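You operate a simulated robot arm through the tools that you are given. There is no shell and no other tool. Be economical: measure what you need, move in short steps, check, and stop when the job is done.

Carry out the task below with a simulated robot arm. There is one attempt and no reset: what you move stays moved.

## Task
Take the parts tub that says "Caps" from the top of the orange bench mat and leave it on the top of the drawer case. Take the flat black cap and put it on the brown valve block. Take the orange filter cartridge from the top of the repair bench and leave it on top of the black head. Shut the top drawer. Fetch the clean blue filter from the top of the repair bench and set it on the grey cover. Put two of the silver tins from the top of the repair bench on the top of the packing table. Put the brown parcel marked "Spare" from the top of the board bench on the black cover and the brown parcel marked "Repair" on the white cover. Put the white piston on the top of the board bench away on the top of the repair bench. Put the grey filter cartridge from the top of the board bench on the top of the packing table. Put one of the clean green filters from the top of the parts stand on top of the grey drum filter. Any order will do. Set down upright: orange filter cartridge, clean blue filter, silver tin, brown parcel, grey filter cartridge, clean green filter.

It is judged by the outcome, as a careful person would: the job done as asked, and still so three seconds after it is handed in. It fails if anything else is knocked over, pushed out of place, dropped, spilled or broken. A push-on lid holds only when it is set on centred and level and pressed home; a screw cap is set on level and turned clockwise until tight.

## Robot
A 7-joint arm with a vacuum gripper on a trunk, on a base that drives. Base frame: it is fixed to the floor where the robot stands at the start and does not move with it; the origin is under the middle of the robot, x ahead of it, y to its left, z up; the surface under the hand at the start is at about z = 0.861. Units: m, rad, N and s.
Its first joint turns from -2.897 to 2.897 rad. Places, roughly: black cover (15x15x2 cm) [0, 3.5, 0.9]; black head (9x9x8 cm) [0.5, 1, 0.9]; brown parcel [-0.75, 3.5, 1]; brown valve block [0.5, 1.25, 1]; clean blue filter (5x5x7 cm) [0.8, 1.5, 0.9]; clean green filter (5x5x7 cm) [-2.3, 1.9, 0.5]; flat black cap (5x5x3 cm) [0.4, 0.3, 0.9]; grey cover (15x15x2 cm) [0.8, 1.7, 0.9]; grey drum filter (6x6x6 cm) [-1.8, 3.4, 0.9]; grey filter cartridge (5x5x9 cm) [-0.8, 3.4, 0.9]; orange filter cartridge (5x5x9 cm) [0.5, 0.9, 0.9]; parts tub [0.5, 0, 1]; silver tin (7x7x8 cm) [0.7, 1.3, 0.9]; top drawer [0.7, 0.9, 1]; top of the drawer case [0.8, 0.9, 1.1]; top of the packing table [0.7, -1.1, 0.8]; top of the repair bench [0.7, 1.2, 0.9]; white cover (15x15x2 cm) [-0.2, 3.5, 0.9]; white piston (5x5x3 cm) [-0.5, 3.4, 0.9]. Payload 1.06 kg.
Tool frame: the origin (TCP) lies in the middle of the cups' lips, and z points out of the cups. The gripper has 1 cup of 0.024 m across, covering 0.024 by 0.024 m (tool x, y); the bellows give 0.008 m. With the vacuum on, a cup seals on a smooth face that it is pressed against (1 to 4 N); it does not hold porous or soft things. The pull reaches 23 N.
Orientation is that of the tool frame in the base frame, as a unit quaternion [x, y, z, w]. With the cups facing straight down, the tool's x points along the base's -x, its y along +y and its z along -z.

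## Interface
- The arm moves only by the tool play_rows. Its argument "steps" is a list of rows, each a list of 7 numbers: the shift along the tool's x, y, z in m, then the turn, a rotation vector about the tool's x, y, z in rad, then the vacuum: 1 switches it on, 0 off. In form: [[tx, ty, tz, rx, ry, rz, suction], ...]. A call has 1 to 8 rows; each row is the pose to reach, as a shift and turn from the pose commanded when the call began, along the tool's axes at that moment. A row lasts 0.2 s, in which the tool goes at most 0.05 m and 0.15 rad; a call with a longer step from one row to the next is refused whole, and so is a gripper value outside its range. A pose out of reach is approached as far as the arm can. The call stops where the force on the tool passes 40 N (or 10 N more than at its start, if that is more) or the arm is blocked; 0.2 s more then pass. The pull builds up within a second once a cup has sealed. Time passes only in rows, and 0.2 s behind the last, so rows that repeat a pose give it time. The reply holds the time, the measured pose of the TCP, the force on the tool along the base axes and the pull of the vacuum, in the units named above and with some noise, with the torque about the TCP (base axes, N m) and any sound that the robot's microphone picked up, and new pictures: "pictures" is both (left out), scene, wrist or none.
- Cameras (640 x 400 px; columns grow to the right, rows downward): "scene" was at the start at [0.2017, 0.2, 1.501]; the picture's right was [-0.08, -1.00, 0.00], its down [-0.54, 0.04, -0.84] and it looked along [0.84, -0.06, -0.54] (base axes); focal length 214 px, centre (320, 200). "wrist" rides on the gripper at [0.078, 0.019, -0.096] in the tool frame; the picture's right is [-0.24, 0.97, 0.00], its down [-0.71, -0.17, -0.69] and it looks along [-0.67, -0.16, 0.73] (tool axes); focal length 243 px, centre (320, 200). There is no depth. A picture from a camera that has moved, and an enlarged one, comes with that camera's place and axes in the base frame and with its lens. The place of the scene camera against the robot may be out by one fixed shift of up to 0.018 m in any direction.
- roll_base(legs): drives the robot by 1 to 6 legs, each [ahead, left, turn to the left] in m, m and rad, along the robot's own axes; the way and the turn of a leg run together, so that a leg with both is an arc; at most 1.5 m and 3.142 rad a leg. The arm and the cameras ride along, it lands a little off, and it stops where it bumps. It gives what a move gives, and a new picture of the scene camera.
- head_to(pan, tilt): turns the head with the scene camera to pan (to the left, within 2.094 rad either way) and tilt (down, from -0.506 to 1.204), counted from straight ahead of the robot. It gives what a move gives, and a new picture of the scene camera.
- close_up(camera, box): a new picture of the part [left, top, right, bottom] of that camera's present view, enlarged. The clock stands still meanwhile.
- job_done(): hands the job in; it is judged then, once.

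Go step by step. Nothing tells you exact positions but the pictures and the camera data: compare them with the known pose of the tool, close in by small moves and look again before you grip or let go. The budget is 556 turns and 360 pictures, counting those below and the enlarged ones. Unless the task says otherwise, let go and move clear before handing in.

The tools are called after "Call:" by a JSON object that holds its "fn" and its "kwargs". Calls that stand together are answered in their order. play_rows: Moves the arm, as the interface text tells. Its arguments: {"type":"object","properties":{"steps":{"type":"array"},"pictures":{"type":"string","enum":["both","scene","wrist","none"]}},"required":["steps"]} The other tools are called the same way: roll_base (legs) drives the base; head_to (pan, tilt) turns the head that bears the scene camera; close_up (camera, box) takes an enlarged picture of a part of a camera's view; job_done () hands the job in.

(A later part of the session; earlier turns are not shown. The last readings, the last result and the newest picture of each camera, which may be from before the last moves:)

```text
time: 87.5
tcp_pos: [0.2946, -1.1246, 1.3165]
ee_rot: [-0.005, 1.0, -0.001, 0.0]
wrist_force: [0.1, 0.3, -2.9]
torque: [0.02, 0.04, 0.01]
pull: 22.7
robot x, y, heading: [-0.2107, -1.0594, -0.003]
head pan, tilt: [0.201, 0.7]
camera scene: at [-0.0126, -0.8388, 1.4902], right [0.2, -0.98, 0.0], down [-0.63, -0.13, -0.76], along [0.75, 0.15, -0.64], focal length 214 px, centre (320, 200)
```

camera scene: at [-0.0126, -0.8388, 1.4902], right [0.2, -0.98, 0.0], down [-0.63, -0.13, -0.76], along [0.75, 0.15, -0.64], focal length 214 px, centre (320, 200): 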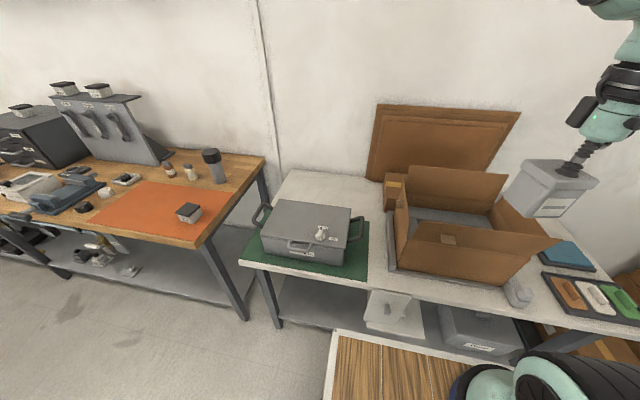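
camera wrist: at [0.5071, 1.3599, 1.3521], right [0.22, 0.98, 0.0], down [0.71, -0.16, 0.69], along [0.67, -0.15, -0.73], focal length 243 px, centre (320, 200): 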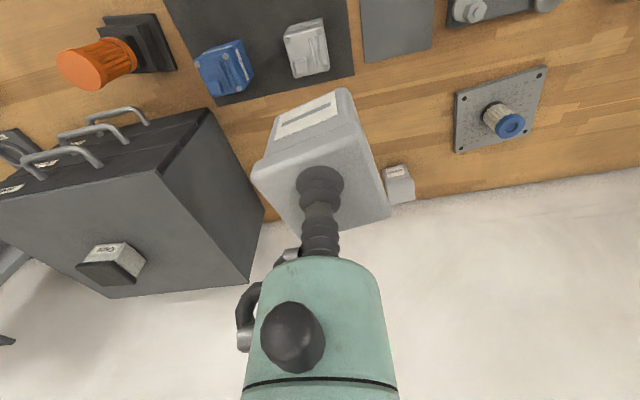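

This is the packing table: toolbox on a mat, open carton, and trays. I'll look further right for free space.

Call:
{"fn": "head_to", "kwargs": {"pan": -0.3, "tilt": 0.8}}

```text
time: 88.5
tcp_pos: [0.2943, -1.1236, 1.3164]
ee_rot: [-0.006, 1.0, 0.0, 0.001]
wrist_force: [0.1, 0.0, -3.0]
torque: [-0.01, 0.03, 0.03]
pull: 22.6
robot x, y, heading: [-0.2078, -1.0647, 0.004]
head pan, tilt: [-0.3, 0.799]
camera scene: at [-0.0187, -0.8795, 1.4819], right [-0.29, -0.96, 0.0], down [-0.69, 0.21, -0.7], along [0.67, -0.2, -0.72], focal length 214 px, centre (320, 200)
```

scene: 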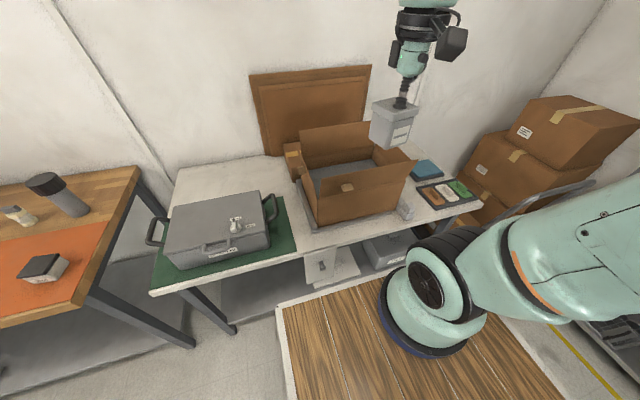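

There's free table behind the toolbox, around x 0.73–1.0, y −0.5 to −0.88. I'll shift left and ahead to reach it.

Call:
{"fn": "roll_base", "kwargs": {"legs": [[0, 0.36, 0], [0.14, 0, 0]]}}

Call:
{"fn": "play_rows", "kwargs": {"steps": [[-0.048, 0.01, 0, 0, 0, 0, 1], [-0.096, 0.02, 0, 0, 0, 0, 1], [-0.144, 0.03, 0, 0, 0, 0, 1], [-0.192, 0.04, 0, 0, 0, 0, 1], [-0.24, 0.05, 0, 0, 0, 0, 1], [-0.288, 0.06, 0, 0, 0, 0, 1], [-0.336, 0.07, 0, 0, 0, 0, 1], [-0.38, 0.08, 0, 0, 0, 0, 1]], "pictures": "both"}}

```text
time: 91.7
tcp_pos: [0.4348, -0.7591, 1.315]
ee_rot: [-0.007, 1.0, 0.0, 0.001]
wrist_force: [-0.1, -1.3, -3.6]
torque: [-0.01, 0.05, -0.01]
pull: 22.6
robot x, y, heading: [-0.0705, -0.6963, 0.006]
head pan, tilt: [-0.3, 0.799]
camera scene: at [0.1212, -0.5149, 1.4819], right [-0.29, -0.96, 0.0], down [-0.69, 0.21, -0.7], along [0.67, -0.2, -0.72], focal length 214 px, centre (320, 200)
```

scene: 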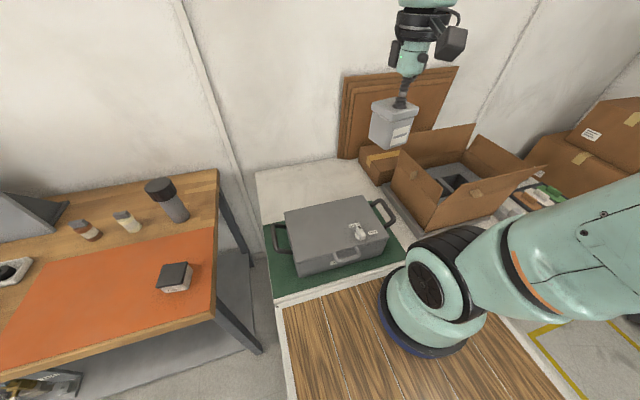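

```text
time: 93.5
tcp_pos: [0.8152, -0.6728, 1.3197]
ee_rot: [-0.007, 1.0, 0.0, 0.001]
wrist_force: [0.4, -1.2, -1.9]
torque: [0.02, 0.02, 0.0]
pull: 22.7
robot x, y, heading: [-0.0705, -0.7014, 0.003]
head pan, tilt: [-0.3, 0.799]
camera scene: at [0.1205, -0.5151, 1.482], right [-0.29, -0.96, 0.0], down [-0.69, 0.21, -0.7], along [0.67, -0.2, -0.72], focal length 214 px, centre (320, 200)
camera wrist: at [0.7351, -0.6553, 1.4159], right [0.22, 0.97, 0.0], down [0.71, -0.16, 0.69], along [0.67, -0.15, -0.73], focal length 243 px, centre (320, 200)
```

scene: 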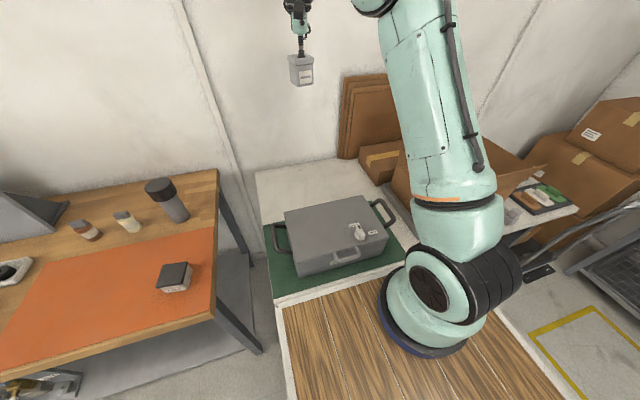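
wrist: 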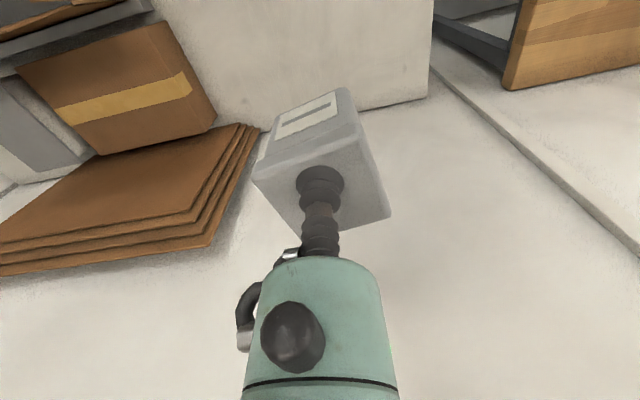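

The back-left of the table is free. I'll set the first tin at about (0.83, −0.58).

Call:
{"fn": "play_rows", "kwargs": {"steps": [[-0.005, 0.045, 0, 0, 0, 0, 1], [-0.015, 0.09, 0.01, 0, 0, 0, 1], [-0.015, 0.093, 0.055, 0, 0, 0, 1], [-0.015, 0.093, 0.1, 0, 0, 0, 1], [-0.015, 0.093, 0.145, 0, 0, 0, 1], [-0.015, 0.093, 0.19, 0, 0, 0, 1], [-0.015, 0.093, 0.235, 0, 0, 0, 1], [-0.015, 0.093, 0.28, 0, 0, 0, 1]], "pictures": "wrist"}}

```text
time: 95.3
tcp_pos: [0.828, -0.5818, 1.0371]
ee_rot: [-0.007, 1.0, 0.0, 0.002]
wrist_force: [0.5, 0.8, -2.1]
torque: [-0.04, 0.02, 0.0]
pull: 22.9
robot x, y, heading: [-0.0646, -0.6971, 0.007]
head pan, tilt: [-0.3, 0.799]
camera wrist: at [0.7487, -0.5641, 1.1332], right [0.22, 0.97, 0.0], down [0.71, -0.16, 0.69], along [0.67, -0.15, -0.73], focal length 243 px, centre (320, 200)
```

wrist: 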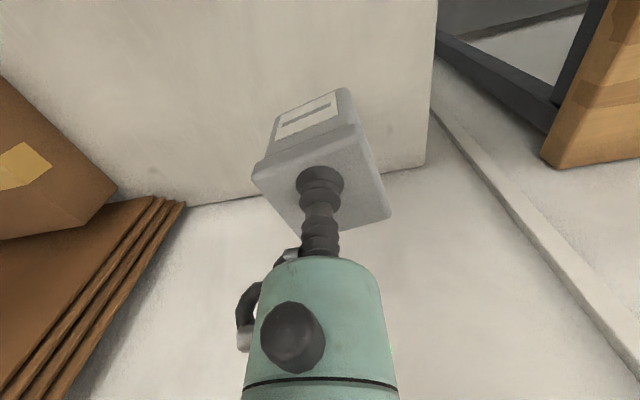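

Call:
{"fn": "play_rows", "kwargs": {"steps": [[0, 0, 0.045, 0, 0, 0, 1], [0, 0, 0.09, 0, 0, 0, 1], [0, 0, 0.125, 0, 0, 0, 1], [0, 0, 0.14, 0, 0, 0, 1]], "pictures": "both"}}

```text
time: 96.3
tcp_pos: [0.8293, -0.5826, 0.8982]
ee_rot: [-0.006, 1.0, 0.0, 0.001]
wrist_force: [0.0, -0.2, -2.7]
torque: [-0.03, 0.04, 0.01]
pull: 23.0
robot x, y, heading: [-0.0678, -0.6978, 0.005]
head pan, tilt: [-0.3, 0.799]
camera scene: at [0.121, -0.5149, 1.4819], right [-0.29, -0.96, 0.0], down [-0.69, 0.21, -0.7], along [0.67, -0.2, -0.72], focal length 214 px, centre (320, 200)
camera wrist: at [0.7499, -0.5653, 0.9935], right [0.22, 0.97, 0.0], down [0.71, -0.16, 0.69], along [0.67, -0.15, -0.73], focal length 243 px, centre (320, 200)
```

scene: 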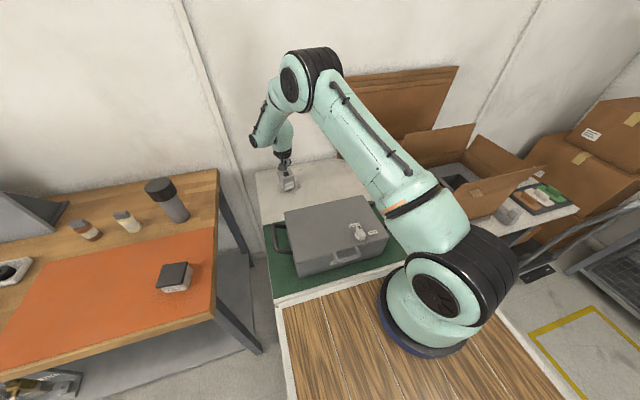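
wrist: 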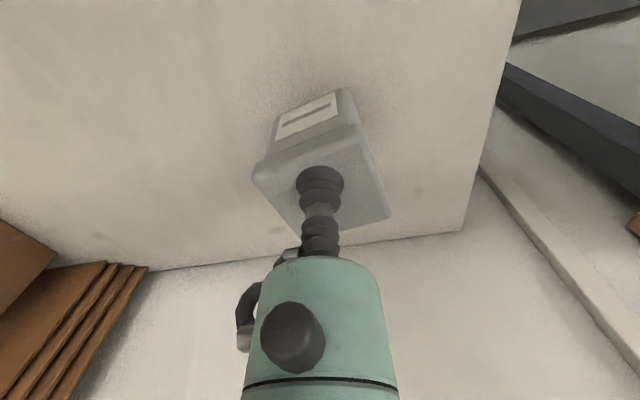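

Clear of the toolbox; a gap remains. Lowering in small steps.

Call:
{"fn": "play_rows", "kwargs": {"steps": [[0, 0, 0.004, 0, 0, 0, 1], [0, 0, 0.008, 0, 0, 0, 1]], "pictures": "none"}}

```text
time: 96.9
tcp_pos: [0.8291, -0.5801, 0.889]
ee_rot: [-0.007, 1.0, 0.0, 0.001]
wrist_force: [0.2, -0.6, -3.2]
torque: [0.0, 0.01, 0.02]
pull: 22.8
robot x, y, heading: [-0.0731, -0.6974, 0.002]
head pan, tilt: [-0.3, 0.799]
```

Call:
{"fn": "play_rows", "kwargs": {"steps": [[0, 0, 0.003, 0, 0, 0, 1], [0, 0, 0.006, 0, 0, 0, 1]], "pictures": "none"}}

```text
time: 97.5
tcp_pos: [0.8297, -0.5812, 0.8824]
ee_rot: [-0.007, 1.0, 0.0, 0.001]
wrist_force: [0.7, -0.5, -2.8]
torque: [0.02, -0.01, 0.0]
pull: 23.0
robot x, y, heading: [-0.067, -0.6937, -0.002]
head pan, tilt: [-0.3, 0.799]
```

Call:
{"fn": "play_rows", "kwargs": {"steps": [[0, 0, 0.003, 0, 0, 0, 1], [0, 0, 0.005, 0, 0, 0, 1]], "pictures": "none"}}

```text
time: 98.1
tcp_pos: [0.8293, -0.5807, 0.8763]
ee_rot: [-0.007, 1.0, 0.0, 0.001]
wrist_force: [-0.1, -0.2, -2.7]
torque: [0.05, 0.03, -0.01]
pull: 22.9
robot x, y, heading: [-0.0676, -0.6989, 0.006]
head pan, tilt: [-0.3, 0.799]
```

Call:
{"fn": "play_rows", "kwargs": {"steps": [[0, 0, 0.003, 0, 0, 0, 1], [0, 0, 0.005, 0, 0, 0, 1]], "pictures": "wrist"}}

```text
time: 98.7
tcp_pos: [0.8283, -0.5808, 0.8738]
ee_rot: [-0.007, 1.0, 0.0, 0.002]
wrist_force: [-1.9, -1.4, 15.6]
torque: [0.0, 0.0, -0.01]
pull: 22.5
robot x, y, heading: [-0.0666, -0.6982, 0.002]
head pan, tilt: [-0.3, 0.799]
camera wrist: at [0.749, -0.5634, 0.9699], right [0.22, 0.97, 0.0], down [0.71, -0.16, 0.69], along [0.67, -0.15, -0.73], focal length 243 px, centre (320, 200)
```

wrist: 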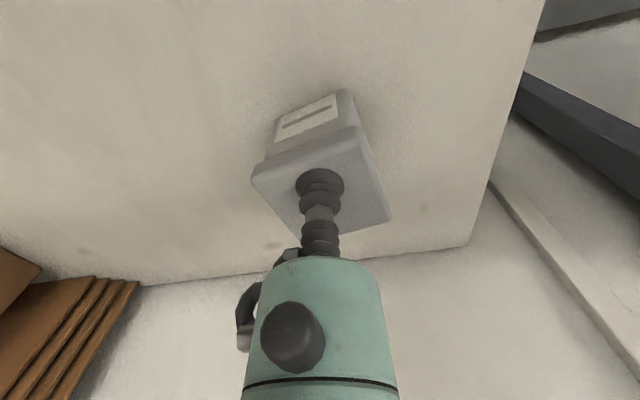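

Contact at TCP z ≈ 0.875. Release and rise.

Call:
{"fn": "play_rows", "kwargs": {"steps": [[0, 0, -0.003, 0, 0, 0, 0], [0, 0, -0.003, 0, 0, 0, 0], [0, 0, -0.003, 0, 0, 0, 0], [0, 0, -0.02, 0, 0, 0, 0], [0, 0, -0.065, 0, 0, 0, 0], [0, 0, -0.11, 0, 0, 0, 0], [0, 0, -0.155, 0, 0, 0, 0], [0, 0, -0.2, 0, 0, 0, 0]], "pictures": "wrist"}}

Call:
{"fn": "play_rows", "kwargs": {"steps": [[0.04, 0, -0.03, 0, 0, 0, 0], [0.08, 0, -0.06, 0, 0, 0, 0], [0.12, 0, -0.09, 0, 0, 0, 0], [0.16, 0, -0.12, 0, 0, 0, 0], [0.2, 0, -0.15, 0, 0, 0, 0], [0.24, 0, -0.18, 0, 0, 0, 0], [0.28, 0, -0.21, 0, 0, 0, 0], [0.32, 0, -0.24, 0, 0, 0, 0]], "pictures": "none"}}

Call:
{"fn": "roll_base", "kwargs": {"legs": [[-0.05, 0, 0], [0, 1.0, 0]]}}

```text
time: 100.5
tcp_pos: [0.8281, -0.5807, 1.0727]
ee_rot: [-0.006, 1.0, 0.001, 0.001]
wrist_force: [0.9, 0.7, -0.3]
torque: [0.01, -0.01, 0.0]
pull: 0.1
robot x, y, heading: [-0.0664, -0.6963, 0.003]
head pan, tilt: [-0.3, 0.799]
camera wrist: at [0.7489, -0.5635, 1.1696], right [0.22, 0.97, 0.0], down [0.71, -0.16, 0.69], along [0.67, -0.15, -0.73], focal length 243 px, centre (320, 200)
```

wrist: 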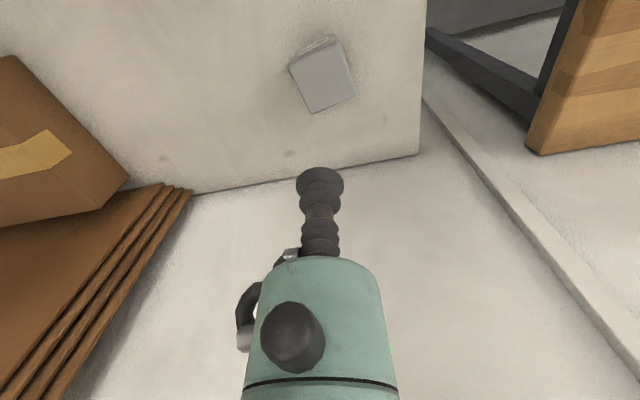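

```text
time: 102.3
tcp_pos: [0.5069, -0.5861, 1.3132]
ee_rot: [-0.007, 1.0, -0.002, 0.0]
wrist_force: [0.2, -0.1, -0.6]
torque: [0.01, 0.05, 0.01]
pull: 0.1
robot x, y, heading: [-0.0694, -0.6957, -0.002]
head pan, tilt: [-0.3, 0.799]
```

```text
time: 108.1
tcp_pos: [0.4481, 0.4311, 1.3141]
ee_rot: [-0.011, 1.0, 0.0, 0.001]
wrist_force: [0.3, 0.3, 0.2]
torque: [0.0, 0.0, -0.02]
pull: 0.1
robot x, y, heading: [-0.1233, 0.3111, 0.009]
head pan, tilt: [-0.3, 0.799]
camera scene: at [0.0624, 0.4989, 1.4819], right [-0.29, -0.96, 0.0], down [-0.69, 0.2, -0.7], along [0.67, -0.2, -0.72], focal length 214 px, centre (320, 200)
```

scene: 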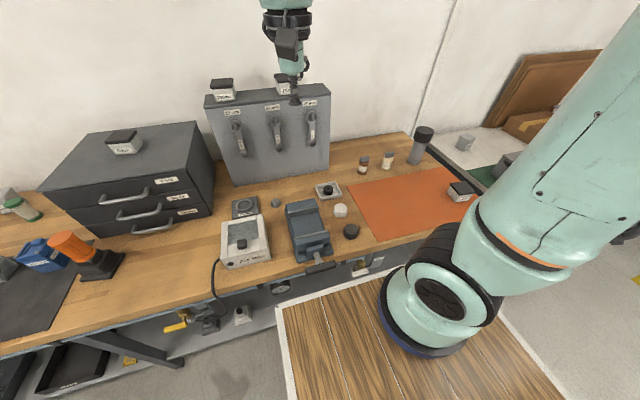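

Now the flat black cap near (0.44, 0.28). Moving above it.

Call:
{"fn": "play_rows", "kwargs": {"steps": [[0, -0.022, 0.037, 0, 0, 0, 0], [0, -0.044, 0.074, 0, 0, 0, 0], [0.002, -0.066, 0.111, 0, 0, 0, 0], [0.004, -0.089, 0.148, 0, 0, 0, 0], [0.006, -0.111, 0.186, 0, 0, 0, 0], [0.008, -0.133, 0.223, 0, 0, 0, 0], [0.01, -0.155, 0.26, 0, 0, 0, 0]], "pictures": "wrist"}}

Call:
{"fn": "close_up", "kwargs": {"camera": "scene", "box": [310, 190, 390, 250]}}

```text
time: 109.7
tcp_pos: [0.4431, 0.2729, 1.0533]
ee_rot: [-0.01, 1.0, 0.001, 0.002]
wrist_force: [-1.1, 0.7, 0.8]
torque: [0.03, -0.03, -0.01]
pull: 0.1
robot x, y, heading: [-0.1251, 0.3171, 0.012]
head pan, tilt: [-0.3, 0.799]
camera wrist: at [0.3627, 0.2907, 1.1508], right [0.21, 0.98, 0.0], down [0.71, -0.16, 0.69], along [0.67, -0.15, -0.73], focal length 243 px, centre (320, 200)
```

wrist: 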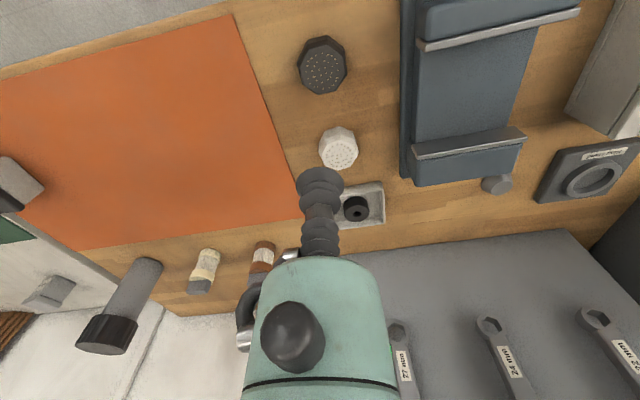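

```text
6.67 times, centred on (350, 220) of scene
camera zoom: at [0.062, 0.499, 1.482], right [-0.29, -0.96, 0.0], down [-0.69, 0.2, -0.7], along [0.67, -0.2, -0.72], focal length 1430 px, centre (120, 67)
```

zoom: 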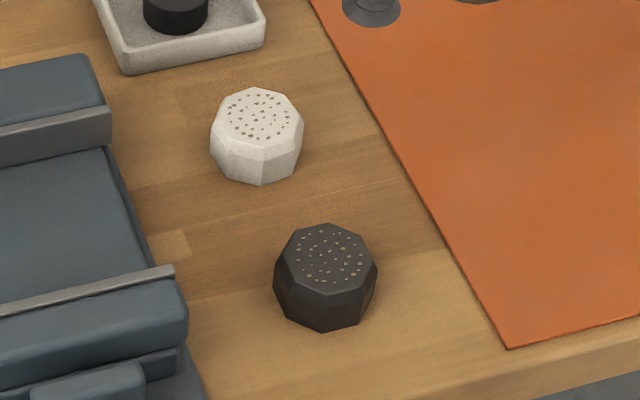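

Call:
{"fn": "play_rows", "kwargs": {"steps": [[0.008, 0.003, 0.04, 0, 0, 0, 0], [0.015, 0.006, 0.08, 0, 0, 0, 0], [0.015, 0.006, 0.12, 0, 0, 0, 0], [0.015, 0.006, 0.14, 0, 0, 0, 0]], "pictures": "wrist"}}

Call:
{"fn": "close_up", "kwargs": {"camera": "wrist", "box": [272, 90, 368, 200]}}

```text
time: 110.7
tcp_pos: [0.4251, 0.2806, 0.9147]
ee_rot: [-0.011, 1.0, 0.0, 0.001]
wrist_force: [0.9, 0.3, 0.1]
torque: [-0.01, 0.01, -0.05]
pull: 0.1
robot x, y, heading: [-0.1296, 0.3168, 0.01]
head pan, tilt: [-0.3, 0.799]
camera wrist: at [0.3458, 0.2973, 1.0114], right [0.21, 0.98, 0.0], down [0.71, -0.16, 0.69], along [0.67, -0.15, -0.73], focal length 243 px, centre (320, 200)
```

wrist: 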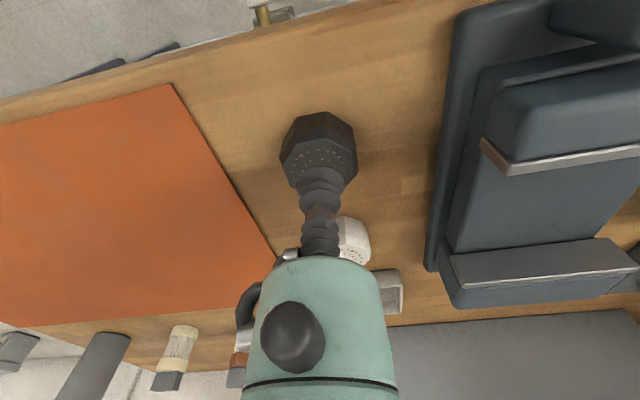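

```text
3.64 times, centred on (320, 145) of wrist
camera zoom: at [0.3458, 0.2973, 1.0114], right [0.21, 0.98, 0.0], down [0.71, -0.16, 0.69], along [0.67, -0.15, -0.73], focal length 882 px, centre (320, 400)
```

zoom: 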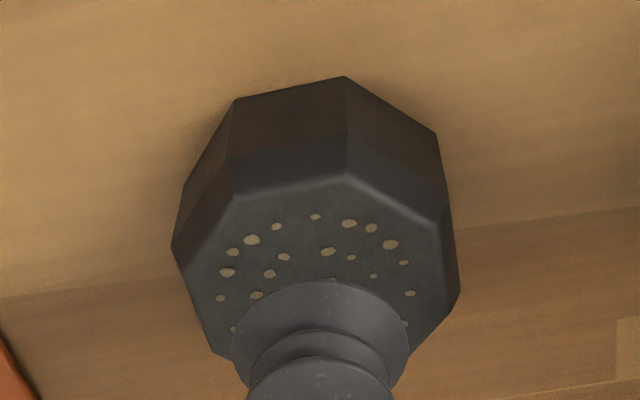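

The cap's top has spots; I'll test whether the cup seals on it.

Call:
{"fn": "play_rows", "kwargs": {"steps": [[-0.002, -0.002, 0.01, 0, 0, 0, 0], [-0.003, -0.002, 0.02, 0, 0, 0, 1], [-0.003, -0.002, 0.025, 0, 0, 0, 1], [-0.003, -0.002, 0.028, 0, 0, 0, 1], [-0.003, -0.002, 0.028, 0, 0, 0, 1]], "pictures": "none"}}

Call:
{"fn": "close_up", "kwargs": {"camera": "wrist", "box": [272, 90, 368, 200]}}

```text
time: 111.9
tcp_pos: [0.4304, 0.2783, 0.8865]
ee_rot: [-0.011, 1.0, -0.001, 0.001]
wrist_force: [-2.1, -0.5, 7.1]
torque: [-0.03, -0.04, -0.02]
pull: 23.7
robot x, y, heading: [-0.126, 0.3149, 0.009]
head pan, tilt: [-0.3, 0.799]
```

```text
3.64 times, centred on (320, 145) of wrist
camera zoom: at [0.35, 0.2963, 0.9821], right [0.22, 0.98, 0.0], down [0.71, -0.16, 0.69], along [0.67, -0.15, -0.73], focal length 882 px, centre (320, 400)
```

zoom: 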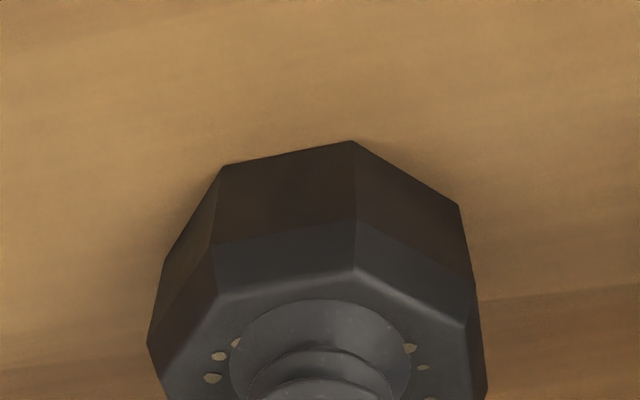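

It sealed. Lifting and driving left to the valve block.

Call:
{"fn": "play_rows", "kwargs": {"steps": [[0, 0, -0.02, 0, 0, 0, 1], [0, 0, -0.065, 0, 0, 0, 1], [0, 0, -0.11, 0, 0, 0, 1], [0, 0, -0.155, 0, 0, 0, 1], [0, 0, -0.2, 0, 0, 0, 1], [0, 0, -0.245, 0, 0, 0, 1], [0, 0, -0.29, 0, 0, 0, 1], [0, 0, -0.33, 0, 0, 0, 1]], "pictures": "none"}}

Call:
{"fn": "roll_base", "kwargs": {"legs": [[0, 0.95, 0]]}}

Call:
{"fn": "play_rows", "kwargs": {"steps": [[-0.01, 0, 0.04, 0, 0, 0, 1], [-0.02, 0, 0.08, 0, 0, 0, 1]], "pictures": "wrist"}}

```text
time: 113.7
tcp_pos: [0.4291, 0.2793, 1.2167]
ee_rot: [-0.01, 1.0, 0.0, 0.002]
wrist_force: [0.3, -0.4, -0.6]
torque: [0.04, -0.01, -0.02]
pull: 23.2
robot x, y, heading: [-0.1237, 0.3115, 0.008]
head pan, tilt: [-0.3, 0.799]
```

```text
time: 118.6
tcp_pos: [0.4187, 1.2292, 1.2159]
ee_rot: [-0.01, 1.0, -0.001, 0.001]
wrist_force: [0.2, 0.0, 0.0]
torque: [-0.01, 0.01, 0.0]
pull: 22.9
robot x, y, heading: [-0.1341, 1.26, 0.012]
head pan, tilt: [-0.3, 0.799]
camera scene: at [0.0531, 1.4482, 1.4819], right [-0.29, -0.96, 0.0], down [-0.69, 0.21, -0.7], along [0.67, -0.2, -0.72], focal length 214 px, centre (320, 200)
```

scene: 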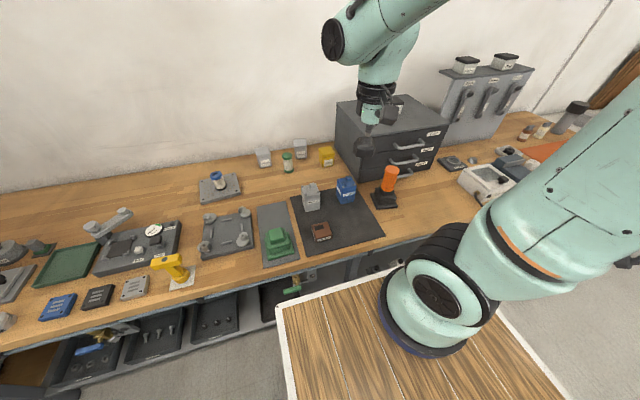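

```text
time: 119.2
tcp_pos: [0.4391, 1.228, 1.1347]
ee_rot: [-0.01, 1.0, 0.0, 0.001]
wrist_force: [-0.2, -0.1, -1.0]
torque: [0.0, -0.04, -0.04]
pull: 23.2
robot x, y, heading: [-0.1353, 1.2645, 0.006]
head pan, tilt: [-0.3, 0.799]
camera wrist: at [0.36, 1.2453, 1.2307], right [0.22, 0.98, 0.0], down [0.71, -0.16, 0.69], along [0.67, -0.15, -0.73], focal length 243 px, centre (320, 200)
```

wrist: 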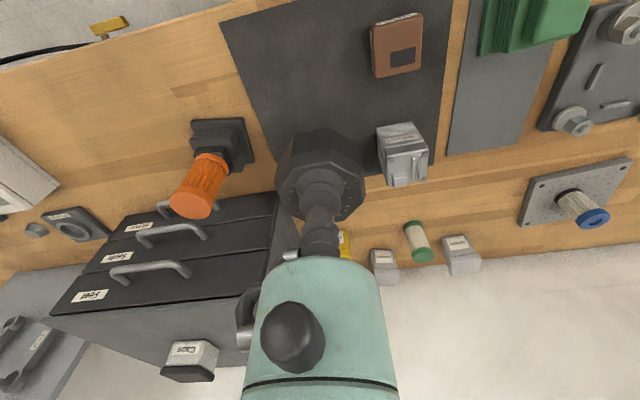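

The valve block's top is near (0.444, 1.32). Moving over it and lowering part way.

Call:
{"fn": "play_rows", "kwargs": {"steps": [[0, 0.04, 0.02, 0, 0, 0, 1], [-0.003, 0.08, 0.04, 0, 0, 0, 1], [-0.005, 0.093, 0.08, 0, 0, 0, 1], [-0.005, 0.093, 0.12, 0, 0, 0, 1], [-0.005, 0.093, 0.15, 0, 0, 0, 1]], "pictures": "wrist"}}

Call:
{"fn": "close_up", "kwargs": {"camera": "scene", "box": [288, 200, 368, 260]}}

```text
time: 120.4
tcp_pos: [0.4425, 1.3197, 0.9857]
ee_rot: [-0.01, 1.0, 0.0, 0.0]
wrist_force: [-0.1, 0.3, -0.6]
torque: [0.0, -0.01, 0.02]
pull: 23.1
robot x, y, heading: [-0.1338, 1.2662, 0.008]
head pan, tilt: [-0.3, 0.799]
camera wrist: at [0.3617, 1.3374, 1.0817], right [0.22, 0.98, 0.0], down [0.71, -0.16, 0.69], along [0.67, -0.15, -0.73], focal length 243 px, centre (320, 200)
```

wrist: 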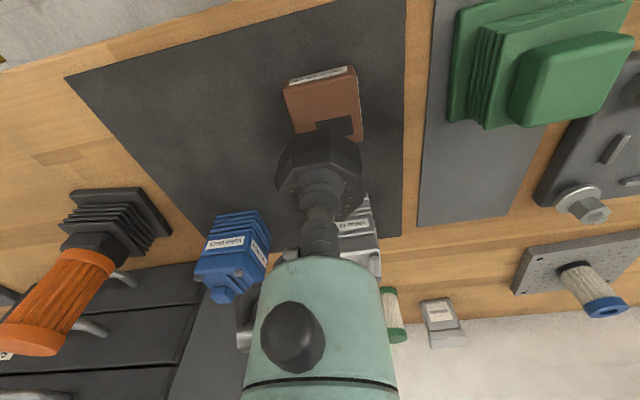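

```text
6.67 times, centred on (328, 230) of scene
camera zoom: at [0.0528, 1.448, 1.482], right [-0.29, -0.96, 0.0], down [-0.69, 0.21, -0.7], along [0.67, -0.2, -0.72], focal length 1430 px, centre (267, 0)
```

zoom: 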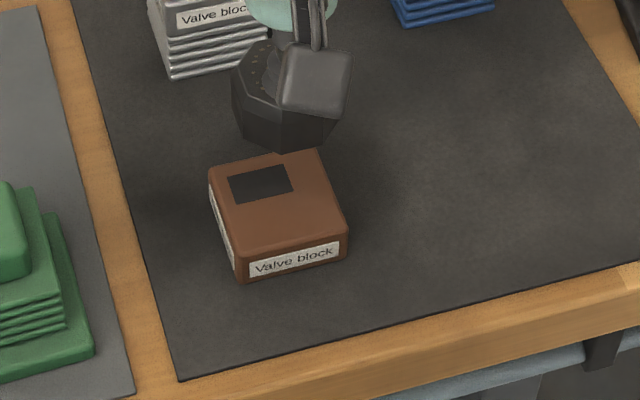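

Call:
{"fn": "play_rows", "kwargs": {"steps": [[-0.002, 0.002, 0.02, 0, 0, 0, 1], [-0.003, 0.003, 0.04, 0, 0, 0, 1]], "pictures": "wrist"}}

Call:
{"fn": "close_up", "kwargs": {"camera": "scene", "box": [304, 206, 352, 242]}}

```text
time: 121.0
tcp_pos: [0.4457, 1.3258, 0.9455]
ee_rot: [-0.009, 1.0, 0.0, 0.001]
wrist_force: [-0.9, 0.7, -0.2]
torque: [-0.02, -0.02, 0.03]
pull: 23.0
robot x, y, heading: [-0.1335, 1.2663, 0.009]
head pan, tilt: [-0.3, 0.799]
camera wrist: at [0.3663, 1.3423, 1.0416], right [0.22, 0.98, 0.0], down [0.71, -0.16, 0.69], along [0.67, -0.15, -0.73], focal length 243 px, centre (320, 200)
```

wrist: 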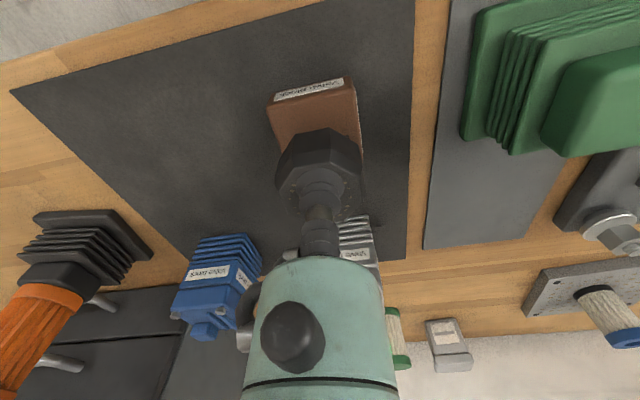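

```text
11.11 times, centred on (328, 224) of scene
camera zoom: at [0.0529, 1.448, 1.482], right [-0.29, -0.96, 0.0], down [-0.69, 0.21, -0.7], along [0.67, -0.2, -0.72], focal length 2383 px, centre (231, -67)
```

zoom: 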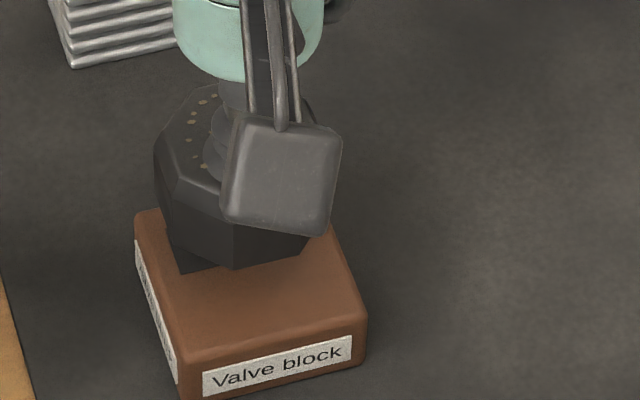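

Call:
{"fn": "play_rows", "kwargs": {"steps": [[0, -0.004, 0.006, 0, 0, 0, 1], [0, -0.004, 0.012, 0, 0, 0, 1]], "pictures": "none"}}

Call:
{"fn": "close_up", "kwargs": {"camera": "scene", "box": [304, 206, 352, 242]}}

```text
time: 121.6
tcp_pos: [0.4461, 1.3212, 0.9339]
ee_rot: [-0.011, 1.0, 0.001, 0.0]
wrist_force: [0.6, -0.5, 0.2]
torque: [0.03, 0.0, -0.01]
pull: 22.3
robot x, y, heading: [-0.1332, 1.2637, 0.009]
head pan, tilt: [-0.3, 0.799]
```

```text
11.11 times, centred on (328, 224) of scene
camera zoom: at [0.0531, 1.4482, 1.4819], right [-0.29, -0.96, 0.0], down [-0.69, 0.21, -0.7], along [0.67, -0.2, -0.72], focal length 2383 px, centre (231, -67)
```

zoom: 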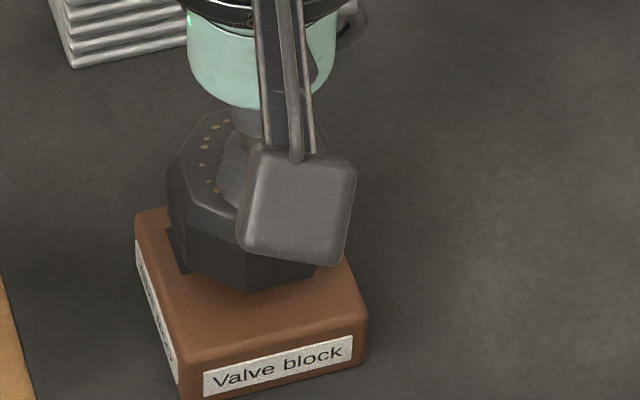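

Call:
{"fn": "play_rows", "kwargs": {"steps": [[0, 0, 0.004, 0, 0, 0, 1], [0, 0, 0.007, 0, 0, 0, 1]], "pictures": "none"}}

```text
time: 122.2
tcp_pos: [0.4472, 1.3222, 0.9255]
ee_rot: [-0.01, 1.0, 0.0, 0.001]
wrist_force: [0.0, -0.4, 0.4]
torque: [-0.02, 0.0, -0.01]
pull: 22.1
robot x, y, heading: [-0.1366, 1.2653, 0.005]
head pan, tilt: [-0.3, 0.799]
```

Call:
{"fn": "play_rows", "kwargs": {"steps": [[0.001, 0, 0.003, 0, 0, 0, 1], [0.002, 0, 0.005, 0, 0, 0, 1]], "pictures": "none"}}

Call:
{"fn": "close_up", "kwargs": {"camera": "scene", "box": [304, 206, 352, 242]}}

```text
time: 122.8
tcp_pos: [0.4439, 1.3209, 0.922]
ee_rot: [-0.01, 1.0, 0.0, 0.001]
wrist_force: [-0.7, 0.4, -1.3]
torque: [0.01, -0.01, 0.02]
pull: 22.6
robot x, y, heading: [-0.1369, 1.2636, 0.007]
head pan, tilt: [-0.3, 0.799]
```

```text
11.11 times, centred on (328, 224) of scene
camera zoom: at [0.0531, 1.4482, 1.4819], right [-0.29, -0.96, 0.0], down [-0.69, 0.21, -0.7], along [0.67, -0.2, -0.72], focal length 2383 px, centre (231, -67)
```

zoom: 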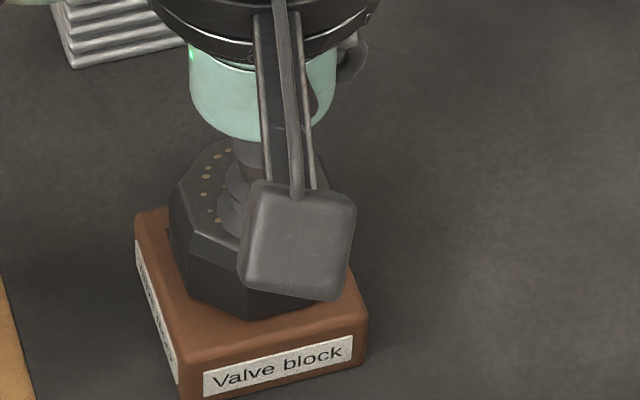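

Centred over the block; lowering a few more millimetres to contact.

Call:
{"fn": "play_rows", "kwargs": {"steps": [[0, 0, 0.002, 0, 0, 0, 1], [0, 0, 0.004, 0, 0, 0, 1]], "pictures": "none"}}

```text
time: 123.4
tcp_pos: [0.4443, 1.3206, 0.9184]
ee_rot: [-0.01, 1.0, 0.0, 0.002]
wrist_force: [-1.9, -0.4, 13.4]
torque: [-0.01, -0.04, -0.03]
pull: 23.0
robot x, y, heading: [-0.1356, 1.2611, 0.006]
head pan, tilt: [-0.3, 0.799]
```

Call:
{"fn": "play_rows", "kwargs": {"steps": [[0, 0, -0.002, 0, 0, 0, 0], [0, 0, -0.002, 0, 0, 0, 0], [0, 0, -0.002, 0, 0, 0, 0], [0, 0, -0.01, 0, 0, 0, 0], [0, 0, -0.05, 0, 0, 0, 0], [0, 0, -0.1, 0, 0, 0, 0], [0, 0, -0.15, 0, 0, 0, 0], [0, 0, -0.2, 0, 0, 0, 0]], "pictures": "wrist"}}

Call:
{"fn": "close_up", "kwargs": {"camera": "scene", "box": [240, 130, 400, 250]}}

```text
time: 125.2
tcp_pos: [0.4441, 1.322, 1.1194]
ee_rot: [-0.011, 1.0, -0.001, -0.001]
wrist_force: [0.8, 0.1, 0.0]
torque: [-0.01, 0.0, 0.01]
pull: 0.1
robot x, y, heading: [-0.1375, 1.2596, 0.007]
head pan, tilt: [-0.3, 0.799]
camera wrist: at [0.3636, 1.3384, 1.216], right [0.22, 0.98, 0.0], down [0.71, -0.16, 0.69], along [0.67, -0.15, -0.73], focal length 243 px, centre (320, 200)
```

wrist: 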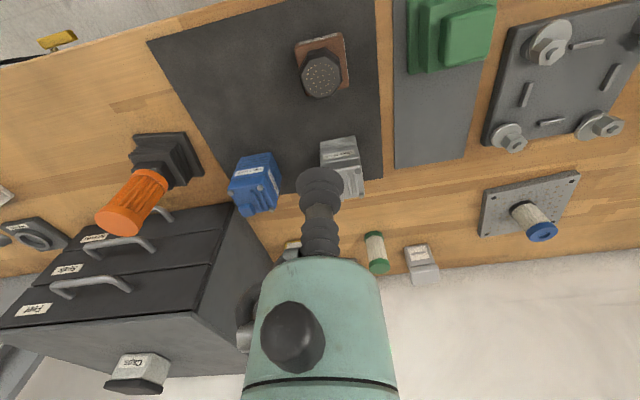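

```text
3.33 times, centred on (320, 190) of scene
camera zoom: at [0.0536, 1.4484, 1.4819], right [-0.29, -0.96, 0.0], down [-0.69, 0.21, -0.7], along [0.67, -0.2, -0.72], focal length 715 px, centre (320, 233)
```

zoom: 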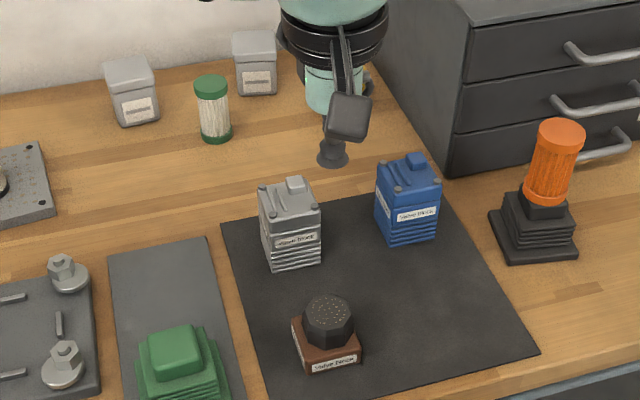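

The cap sits on the block. Next the second tin, the left rear one near (0.89, 1.457).

Call:
{"fn": "roll_base", "kwargs": {"legs": [[0, 0.15, 0], [0.12, 0, 0]]}}

Call:
{"fn": "play_rows", "kwargs": {"steps": [[-0.045, 0, -0.01, 0, 0, 0, 0], [-0.09, 0, -0.02, 0, 0, 0, 0], [-0.135, 0, -0.02, 0, 0, 0, 0], [-0.18, 0, -0.02, 0, 0, 0, 0], [-0.225, 0, -0.02, 0, 0, 0, 0], [-0.27, 0, -0.02, 0, 0, 0, 0], [-0.3, 0, -0.02, 0, 0, 0, 0]], "pictures": "wrist"}}

```text
time: 127.5
tcp_pos: [0.5627, 1.4727, 1.1185]
ee_rot: [-0.01, 1.0, 0.0, 0.001]
wrist_force: [-0.2, -0.7, 0.0]
torque: [0.04, 0.01, 0.01]
pull: 0.0
robot x, y, heading: [-0.0165, 1.4169, 0.013]
head pan, tilt: [-0.3, 0.799]
camera scene: at [0.1719, 1.5997, 1.4819], right [-0.29, -0.96, 0.0], down [-0.69, 0.21, -0.7], along [0.67, -0.2, -0.72], focal length 214 px, centre (320, 200)
```

scene: 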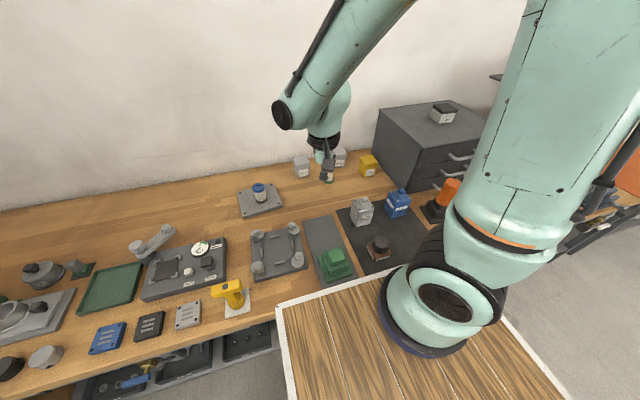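

```text
time: 129.1
tcp_pos: [0.8633, 1.4786, 1.14]
ee_rot: [-0.01, 1.0, -0.001, 0.001]
wrist_force: [-0.8, 0.1, 1.1]
torque: [0.02, 0.01, 0.0]
pull: 0.0
robot x, y, heading: [-0.017, 1.4166, 0.008]
head pan, tilt: [-0.3, 0.799]
camera wrist: at [0.7836, 1.4964, 1.2366], right [0.21, 0.98, 0.0], down [0.71, -0.16, 0.69], along [0.67, -0.15, -0.73], focal length 243 px, centre (320, 200)
```

wrist: 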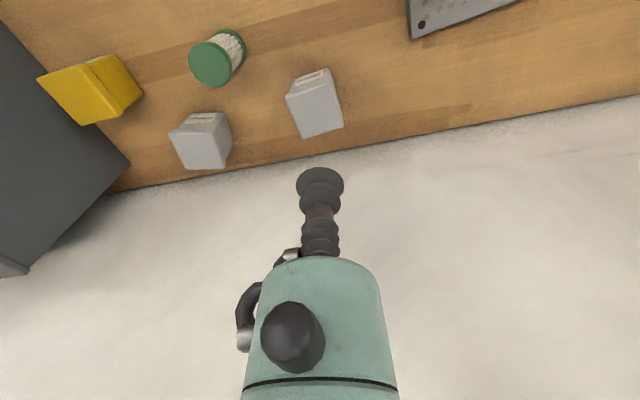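

Call:
{"fn": "play_rows", "kwargs": {"steps": [[-0.03, -0.01, 0.02, 0, 0, 0, 0], [-0.042, -0.015, 0.06, 0, 0, 0, 0], [-0.042, -0.015, 0.105, 0, 0, 0, 0], [-0.042, -0.015, 0.15, 0, 0, 0, 0], [-0.042, -0.015, 0.17, 0, 0, 0, 0]], "pictures": "wrist"}}

```text
time: 130.2
tcp_pos: [0.9036, 1.4643, 0.9666]
ee_rot: [-0.01, 1.0, 0.001, 0.001]
wrist_force: [-0.3, 0.6, 0.9]
torque: [0.01, -0.02, -0.01]
pull: 0.0
robot x, y, heading: [-0.0184, 1.4145, 0.007]
head pan, tilt: [-0.3, 0.799]
camera wrist: at [0.8243, 1.4809, 1.0646], right [0.22, 0.98, 0.0], down [0.71, -0.16, 0.69], along [0.67, -0.15, -0.73], focal length 243 px, centre (320, 200)
```

wrist: 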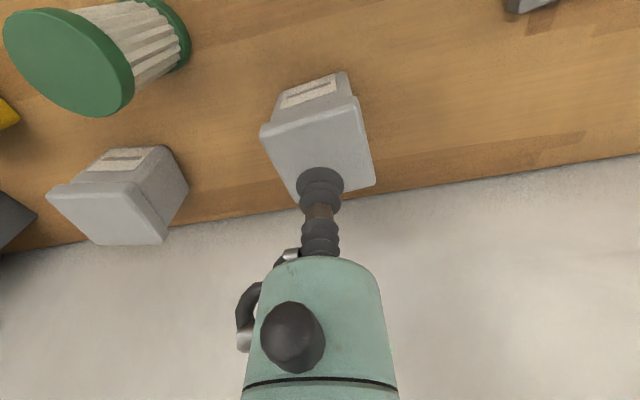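

Call:
{"fn": "play_rows", "kwargs": {"steps": [[0.006, 0, 0.01, 0, 0, 0, 0], [0.006, 0, 0.02, 0, 0, 0, 1], [0.006, 0, 0.025, 0, 0, 0, 1], [0.006, 0, 0.028, 0, 0, 0, 1], [0.006, 0, 0.028, 0, 0, 0, 1]], "pictures": "wrist"}}

```text
time: 131.4
tcp_pos: [0.8968, 1.4644, 0.942]
ee_rot: [-0.01, 1.0, 0.0, 0.001]
wrist_force: [-0.8, -0.4, 0.8]
torque: [0.01, 0.0, 0.02]
pull: 0.0
robot x, y, heading: [-0.0178, 1.4171, 0.007]
head pan, tilt: [-0.3, 0.799]
camera wrist: at [0.8186, 1.481, 1.0378], right [0.22, 0.98, 0.0], down [0.71, -0.16, 0.69], along [0.67, -0.15, -0.73], focal length 243 px, centre (320, 200)
```

wrist: 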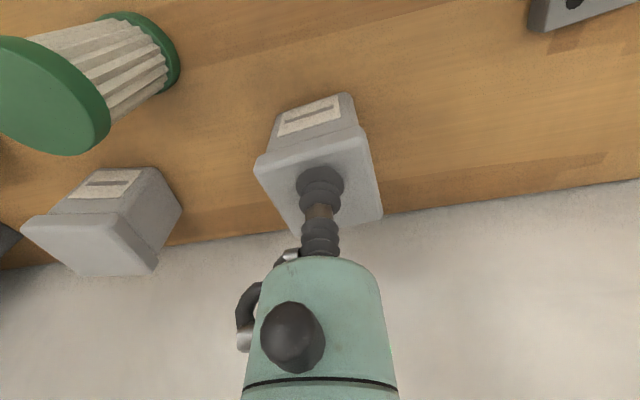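

Call:
{"fn": "play_rows", "kwargs": {"steps": [[0, 0, 0.003, 0, 0, 0, 1], [0, 0, 0.004, 0, 0, 0, 1], [0, 0, 0.004, 0, 0, 0, 1]], "pictures": "none"}}

```text
time: 132.2
tcp_pos: [0.8972, 1.4636, 0.9357]
ee_rot: [-0.01, 1.0, 0.0, 0.001]
wrist_force: [-0.1, 1.1, -0.6]
torque: [0.0, 0.05, 0.0]
pull: 23.1
robot x, y, heading: [-0.016, 1.4188, 0.007]
head pan, tilt: [-0.3, 0.799]
```

Sealed. Lift, retract and drive to the packing table again.

Call:
{"fn": "play_rows", "kwargs": {"steps": [[0, 0, -0.03, 0, 0, 0, 1], [0, 0, -0.075, 0, 0, 0, 1], [0, 0, -0.12, 0, 0, 0, 1], [0, 0, -0.165, 0, 0, 0, 1], [0, 0, -0.21, 0, 0, 0, 1], [0.035, 0, -0.24, 0, 0, 0, 1], [0.07, 0, -0.27, 0, 0, 0, 1], [0.105, 0, -0.3, 0, 0, 0, 1]], "pictures": "none"}}

Call:
{"fn": "play_rows", "kwargs": {"steps": [[0.04, 0, -0.02, 0, 0, 0, 1], [0.08, 0, -0.04, 0, 0, 0, 1], [0.12, 0, -0.06, 0, 0, 0, 1], [0.16, 0, -0.07, 0, 0, 0, 1], [0.2, 0, -0.08, 0, 0, 0, 1], [0.24, 0, -0.09, 0, 0, 0, 1], [0.28, 0, -0.09, 0, 0, 0, 1]], "pictures": "wrist"}}

Call:
{"fn": "roll_base", "kwargs": {"legs": [[-0.1, 0, 0], [0, -1.1, 0], [0, -1.05, 0], [0.04, 0, 0]]}}

```text
time: 134.1
tcp_pos: [0.7931, 1.4626, 1.2376]
ee_rot: [-0.009, 1.0, 0.0, 0.0]
wrist_force: [0.6, -0.4, -4.4]
torque: [0.01, 0.11, -0.01]
pull: 23.0
robot x, y, heading: [-0.0176, 1.4173, 0.015]
head pan, tilt: [-0.3, 0.799]
```

```text
time: 135.7
tcp_pos: [0.5137, 1.4562, 1.3281]
ee_rot: [-0.009, 1.0, 0.0, 0.0]
wrist_force: [0.0, 0.3, -2.8]
torque: [-0.05, 0.04, -0.02]
pull: 22.0
robot x, y, heading: [-0.015, 1.4157, 0.011]
head pan, tilt: [-0.3, 0.799]
camera wrist: at [0.4349, 1.4738, 1.4249], right [0.22, 0.98, 0.0], down [0.71, -0.16, 0.69], along [0.67, -0.15, -0.73], focal length 243 px, centre (320, 200)
```

wrist: 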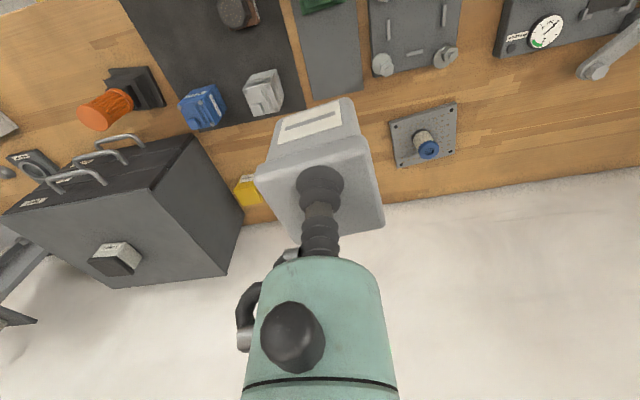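

```text
time: 147.6
tcp_pos: [0.4906, -0.6839, 1.3291]
ee_rot: [-0.027, 1.0, 0.0, 0.001]
wrist_force: [0.4, -0.2, -2.8]
torque: [0.02, 0.06, 0.01]
pull: 22.6
robot x, y, heading: [-0.0388, -0.7436, 0.046]
head pan, tilt: [-0.3, 0.799]
camera scene: at [0.143, -0.5536, 1.4819], right [-0.25, -0.97, 0.0], down [-0.69, 0.18, -0.7], along [0.67, -0.18, -0.72], focal length 214 px, centre (320, 200)
```

scene: 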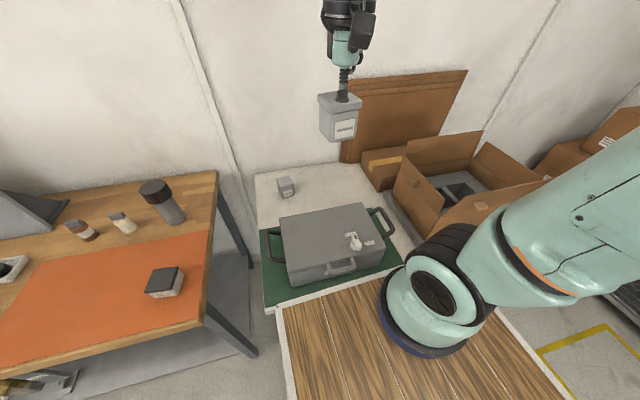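

The first tin stands at the back-left. I'll place the second one at about (0.84, −0.70).

Call:
{"fn": "play_rows", "kwargs": {"steps": [[-0.044, -0.004, 0, 0, 0, 0, 1], [-0.088, -0.009, 0, 0, 0, 0, 1], [-0.132, -0.013, 0, 0, 0, 0, 1], [-0.176, -0.018, 0, 0, 0, 0, 1], [-0.22, -0.022, 0, 0, 0, 0, 1], [-0.264, -0.026, 0, 0, 0, 0, 1], [-0.308, -0.031, 0, 0, 0, 0, 1], [-0.348, -0.035, 0, 0, 0, 0, 1]], "pictures": "none"}}

Call:
{"fn": "play_rows", "kwargs": {"steps": [[0, 0, 0.05, 0, 0, 0, 1], [0, 0, 0.1, 0, 0, 0, 1], [0, 0, 0.15, 0, 0, 0, 1], [0, 0, 0.2, 0, 0, 0, 1], [0, 0, 0.25, 0, 0, 0, 1], [0, 0, 0.3, 0, 0, 0, 1], [0, 0, 0.34, 0, 0, 0, 1], [0, 0, 0.38, 0, 0, 0, 1]], "pictures": "wrist"}}

```text
time: 149.4
tcp_pos: [0.841, -0.7023, 1.3315]
ee_rot: [-0.028, 1.0, 0.0, 0.002]
wrist_force: [-1.5, -0.9, -1.7]
torque: [0.02, 0.0, -0.02]
pull: 22.7
robot x, y, heading: [-0.0394, -0.7447, 0.048]
head pan, tilt: [-0.3, 0.799]
```

```text
time: 151.2
tcp_pos: [0.8386, -0.7005, 0.9475]
ee_rot: [-0.028, 1.0, 0.0, 0.002]
wrist_force: [-1.5, -0.1, -3.2]
torque: [-0.02, 0.02, 0.0]
pull: 23.0
robot x, y, heading: [-0.0358, -0.744, 0.046]
head pan, tilt: [-0.3, 0.799]
camera wrist: at [0.7586, -0.6859, 1.0445], right [0.18, 0.98, 0.0], down [0.71, -0.13, 0.69], along [0.68, -0.12, -0.73], focal length 243 px, centre (320, 200)
```

wrist: 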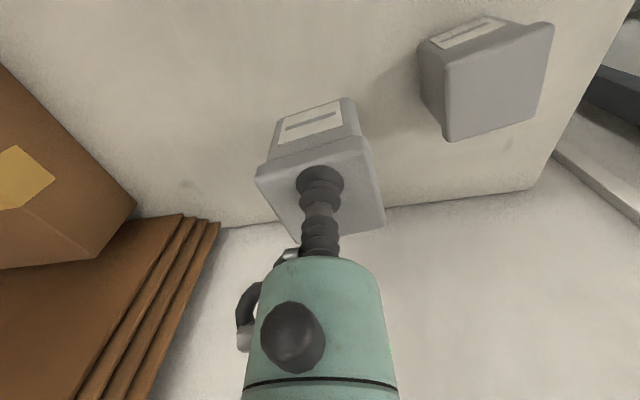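

Good clearance from the first tin. Lowering to just above contact (0.875), then easing down.

Call:
{"fn": "play_rows", "kwargs": {"steps": [[0, 0, 0.03, 0, 0, 0, 1], [0, 0, 0.055, 0, 0, 0, 1], [0, 0, 0.064, 0, 0, 0, 1], [0, 0, 0.067, 0, 0, 0, 1]], "pictures": "none"}}

Call:
{"fn": "play_rows", "kwargs": {"steps": [[0, 0, 0.002, 0, 0, 0, 1], [0, 0, 0.004, 0, 0, 0, 1]], "pictures": "none"}}

```text
time: 152.2
tcp_pos: [0.8403, -0.7001, 0.8812]
ee_rot: [-0.027, 1.0, 0.0, 0.001]
wrist_force: [-0.4, 0.0, -2.9]
torque: [0.01, 0.06, 0.0]
pull: 22.9
robot x, y, heading: [-0.0339, -0.7441, 0.045]
head pan, tilt: [-0.3, 0.799]
```

```text
time: 152.8
tcp_pos: [0.8402, -0.6997, 0.8775]
ee_rot: [-0.027, 1.0, 0.001, 0.001]
wrist_force: [-0.1, 0.1, -2.1]
torque: [0.01, 0.07, 0.02]
pull: 22.5
robot x, y, heading: [-0.0386, -0.7409, 0.044]
head pan, tilt: [-0.3, 0.799]
```

Call:
{"fn": "play_rows", "kwargs": {"steps": [[0, 0, 0.002, 0, 0, 0, 1], [0, 0, 0.004, 0, 0, 0, 1]], "pictures": "none"}}

```text
time: 153.4
tcp_pos: [0.8407, -0.6995, 0.8751]
ee_rot: [-0.027, 1.0, 0.0, 0.002]
wrist_force: [-3.7, 0.2, 9.0]
torque: [0.05, -0.05, 0.0]
pull: 22.6
robot x, y, heading: [-0.0375, -0.7447, 0.048]
head pan, tilt: [-0.3, 0.799]
```

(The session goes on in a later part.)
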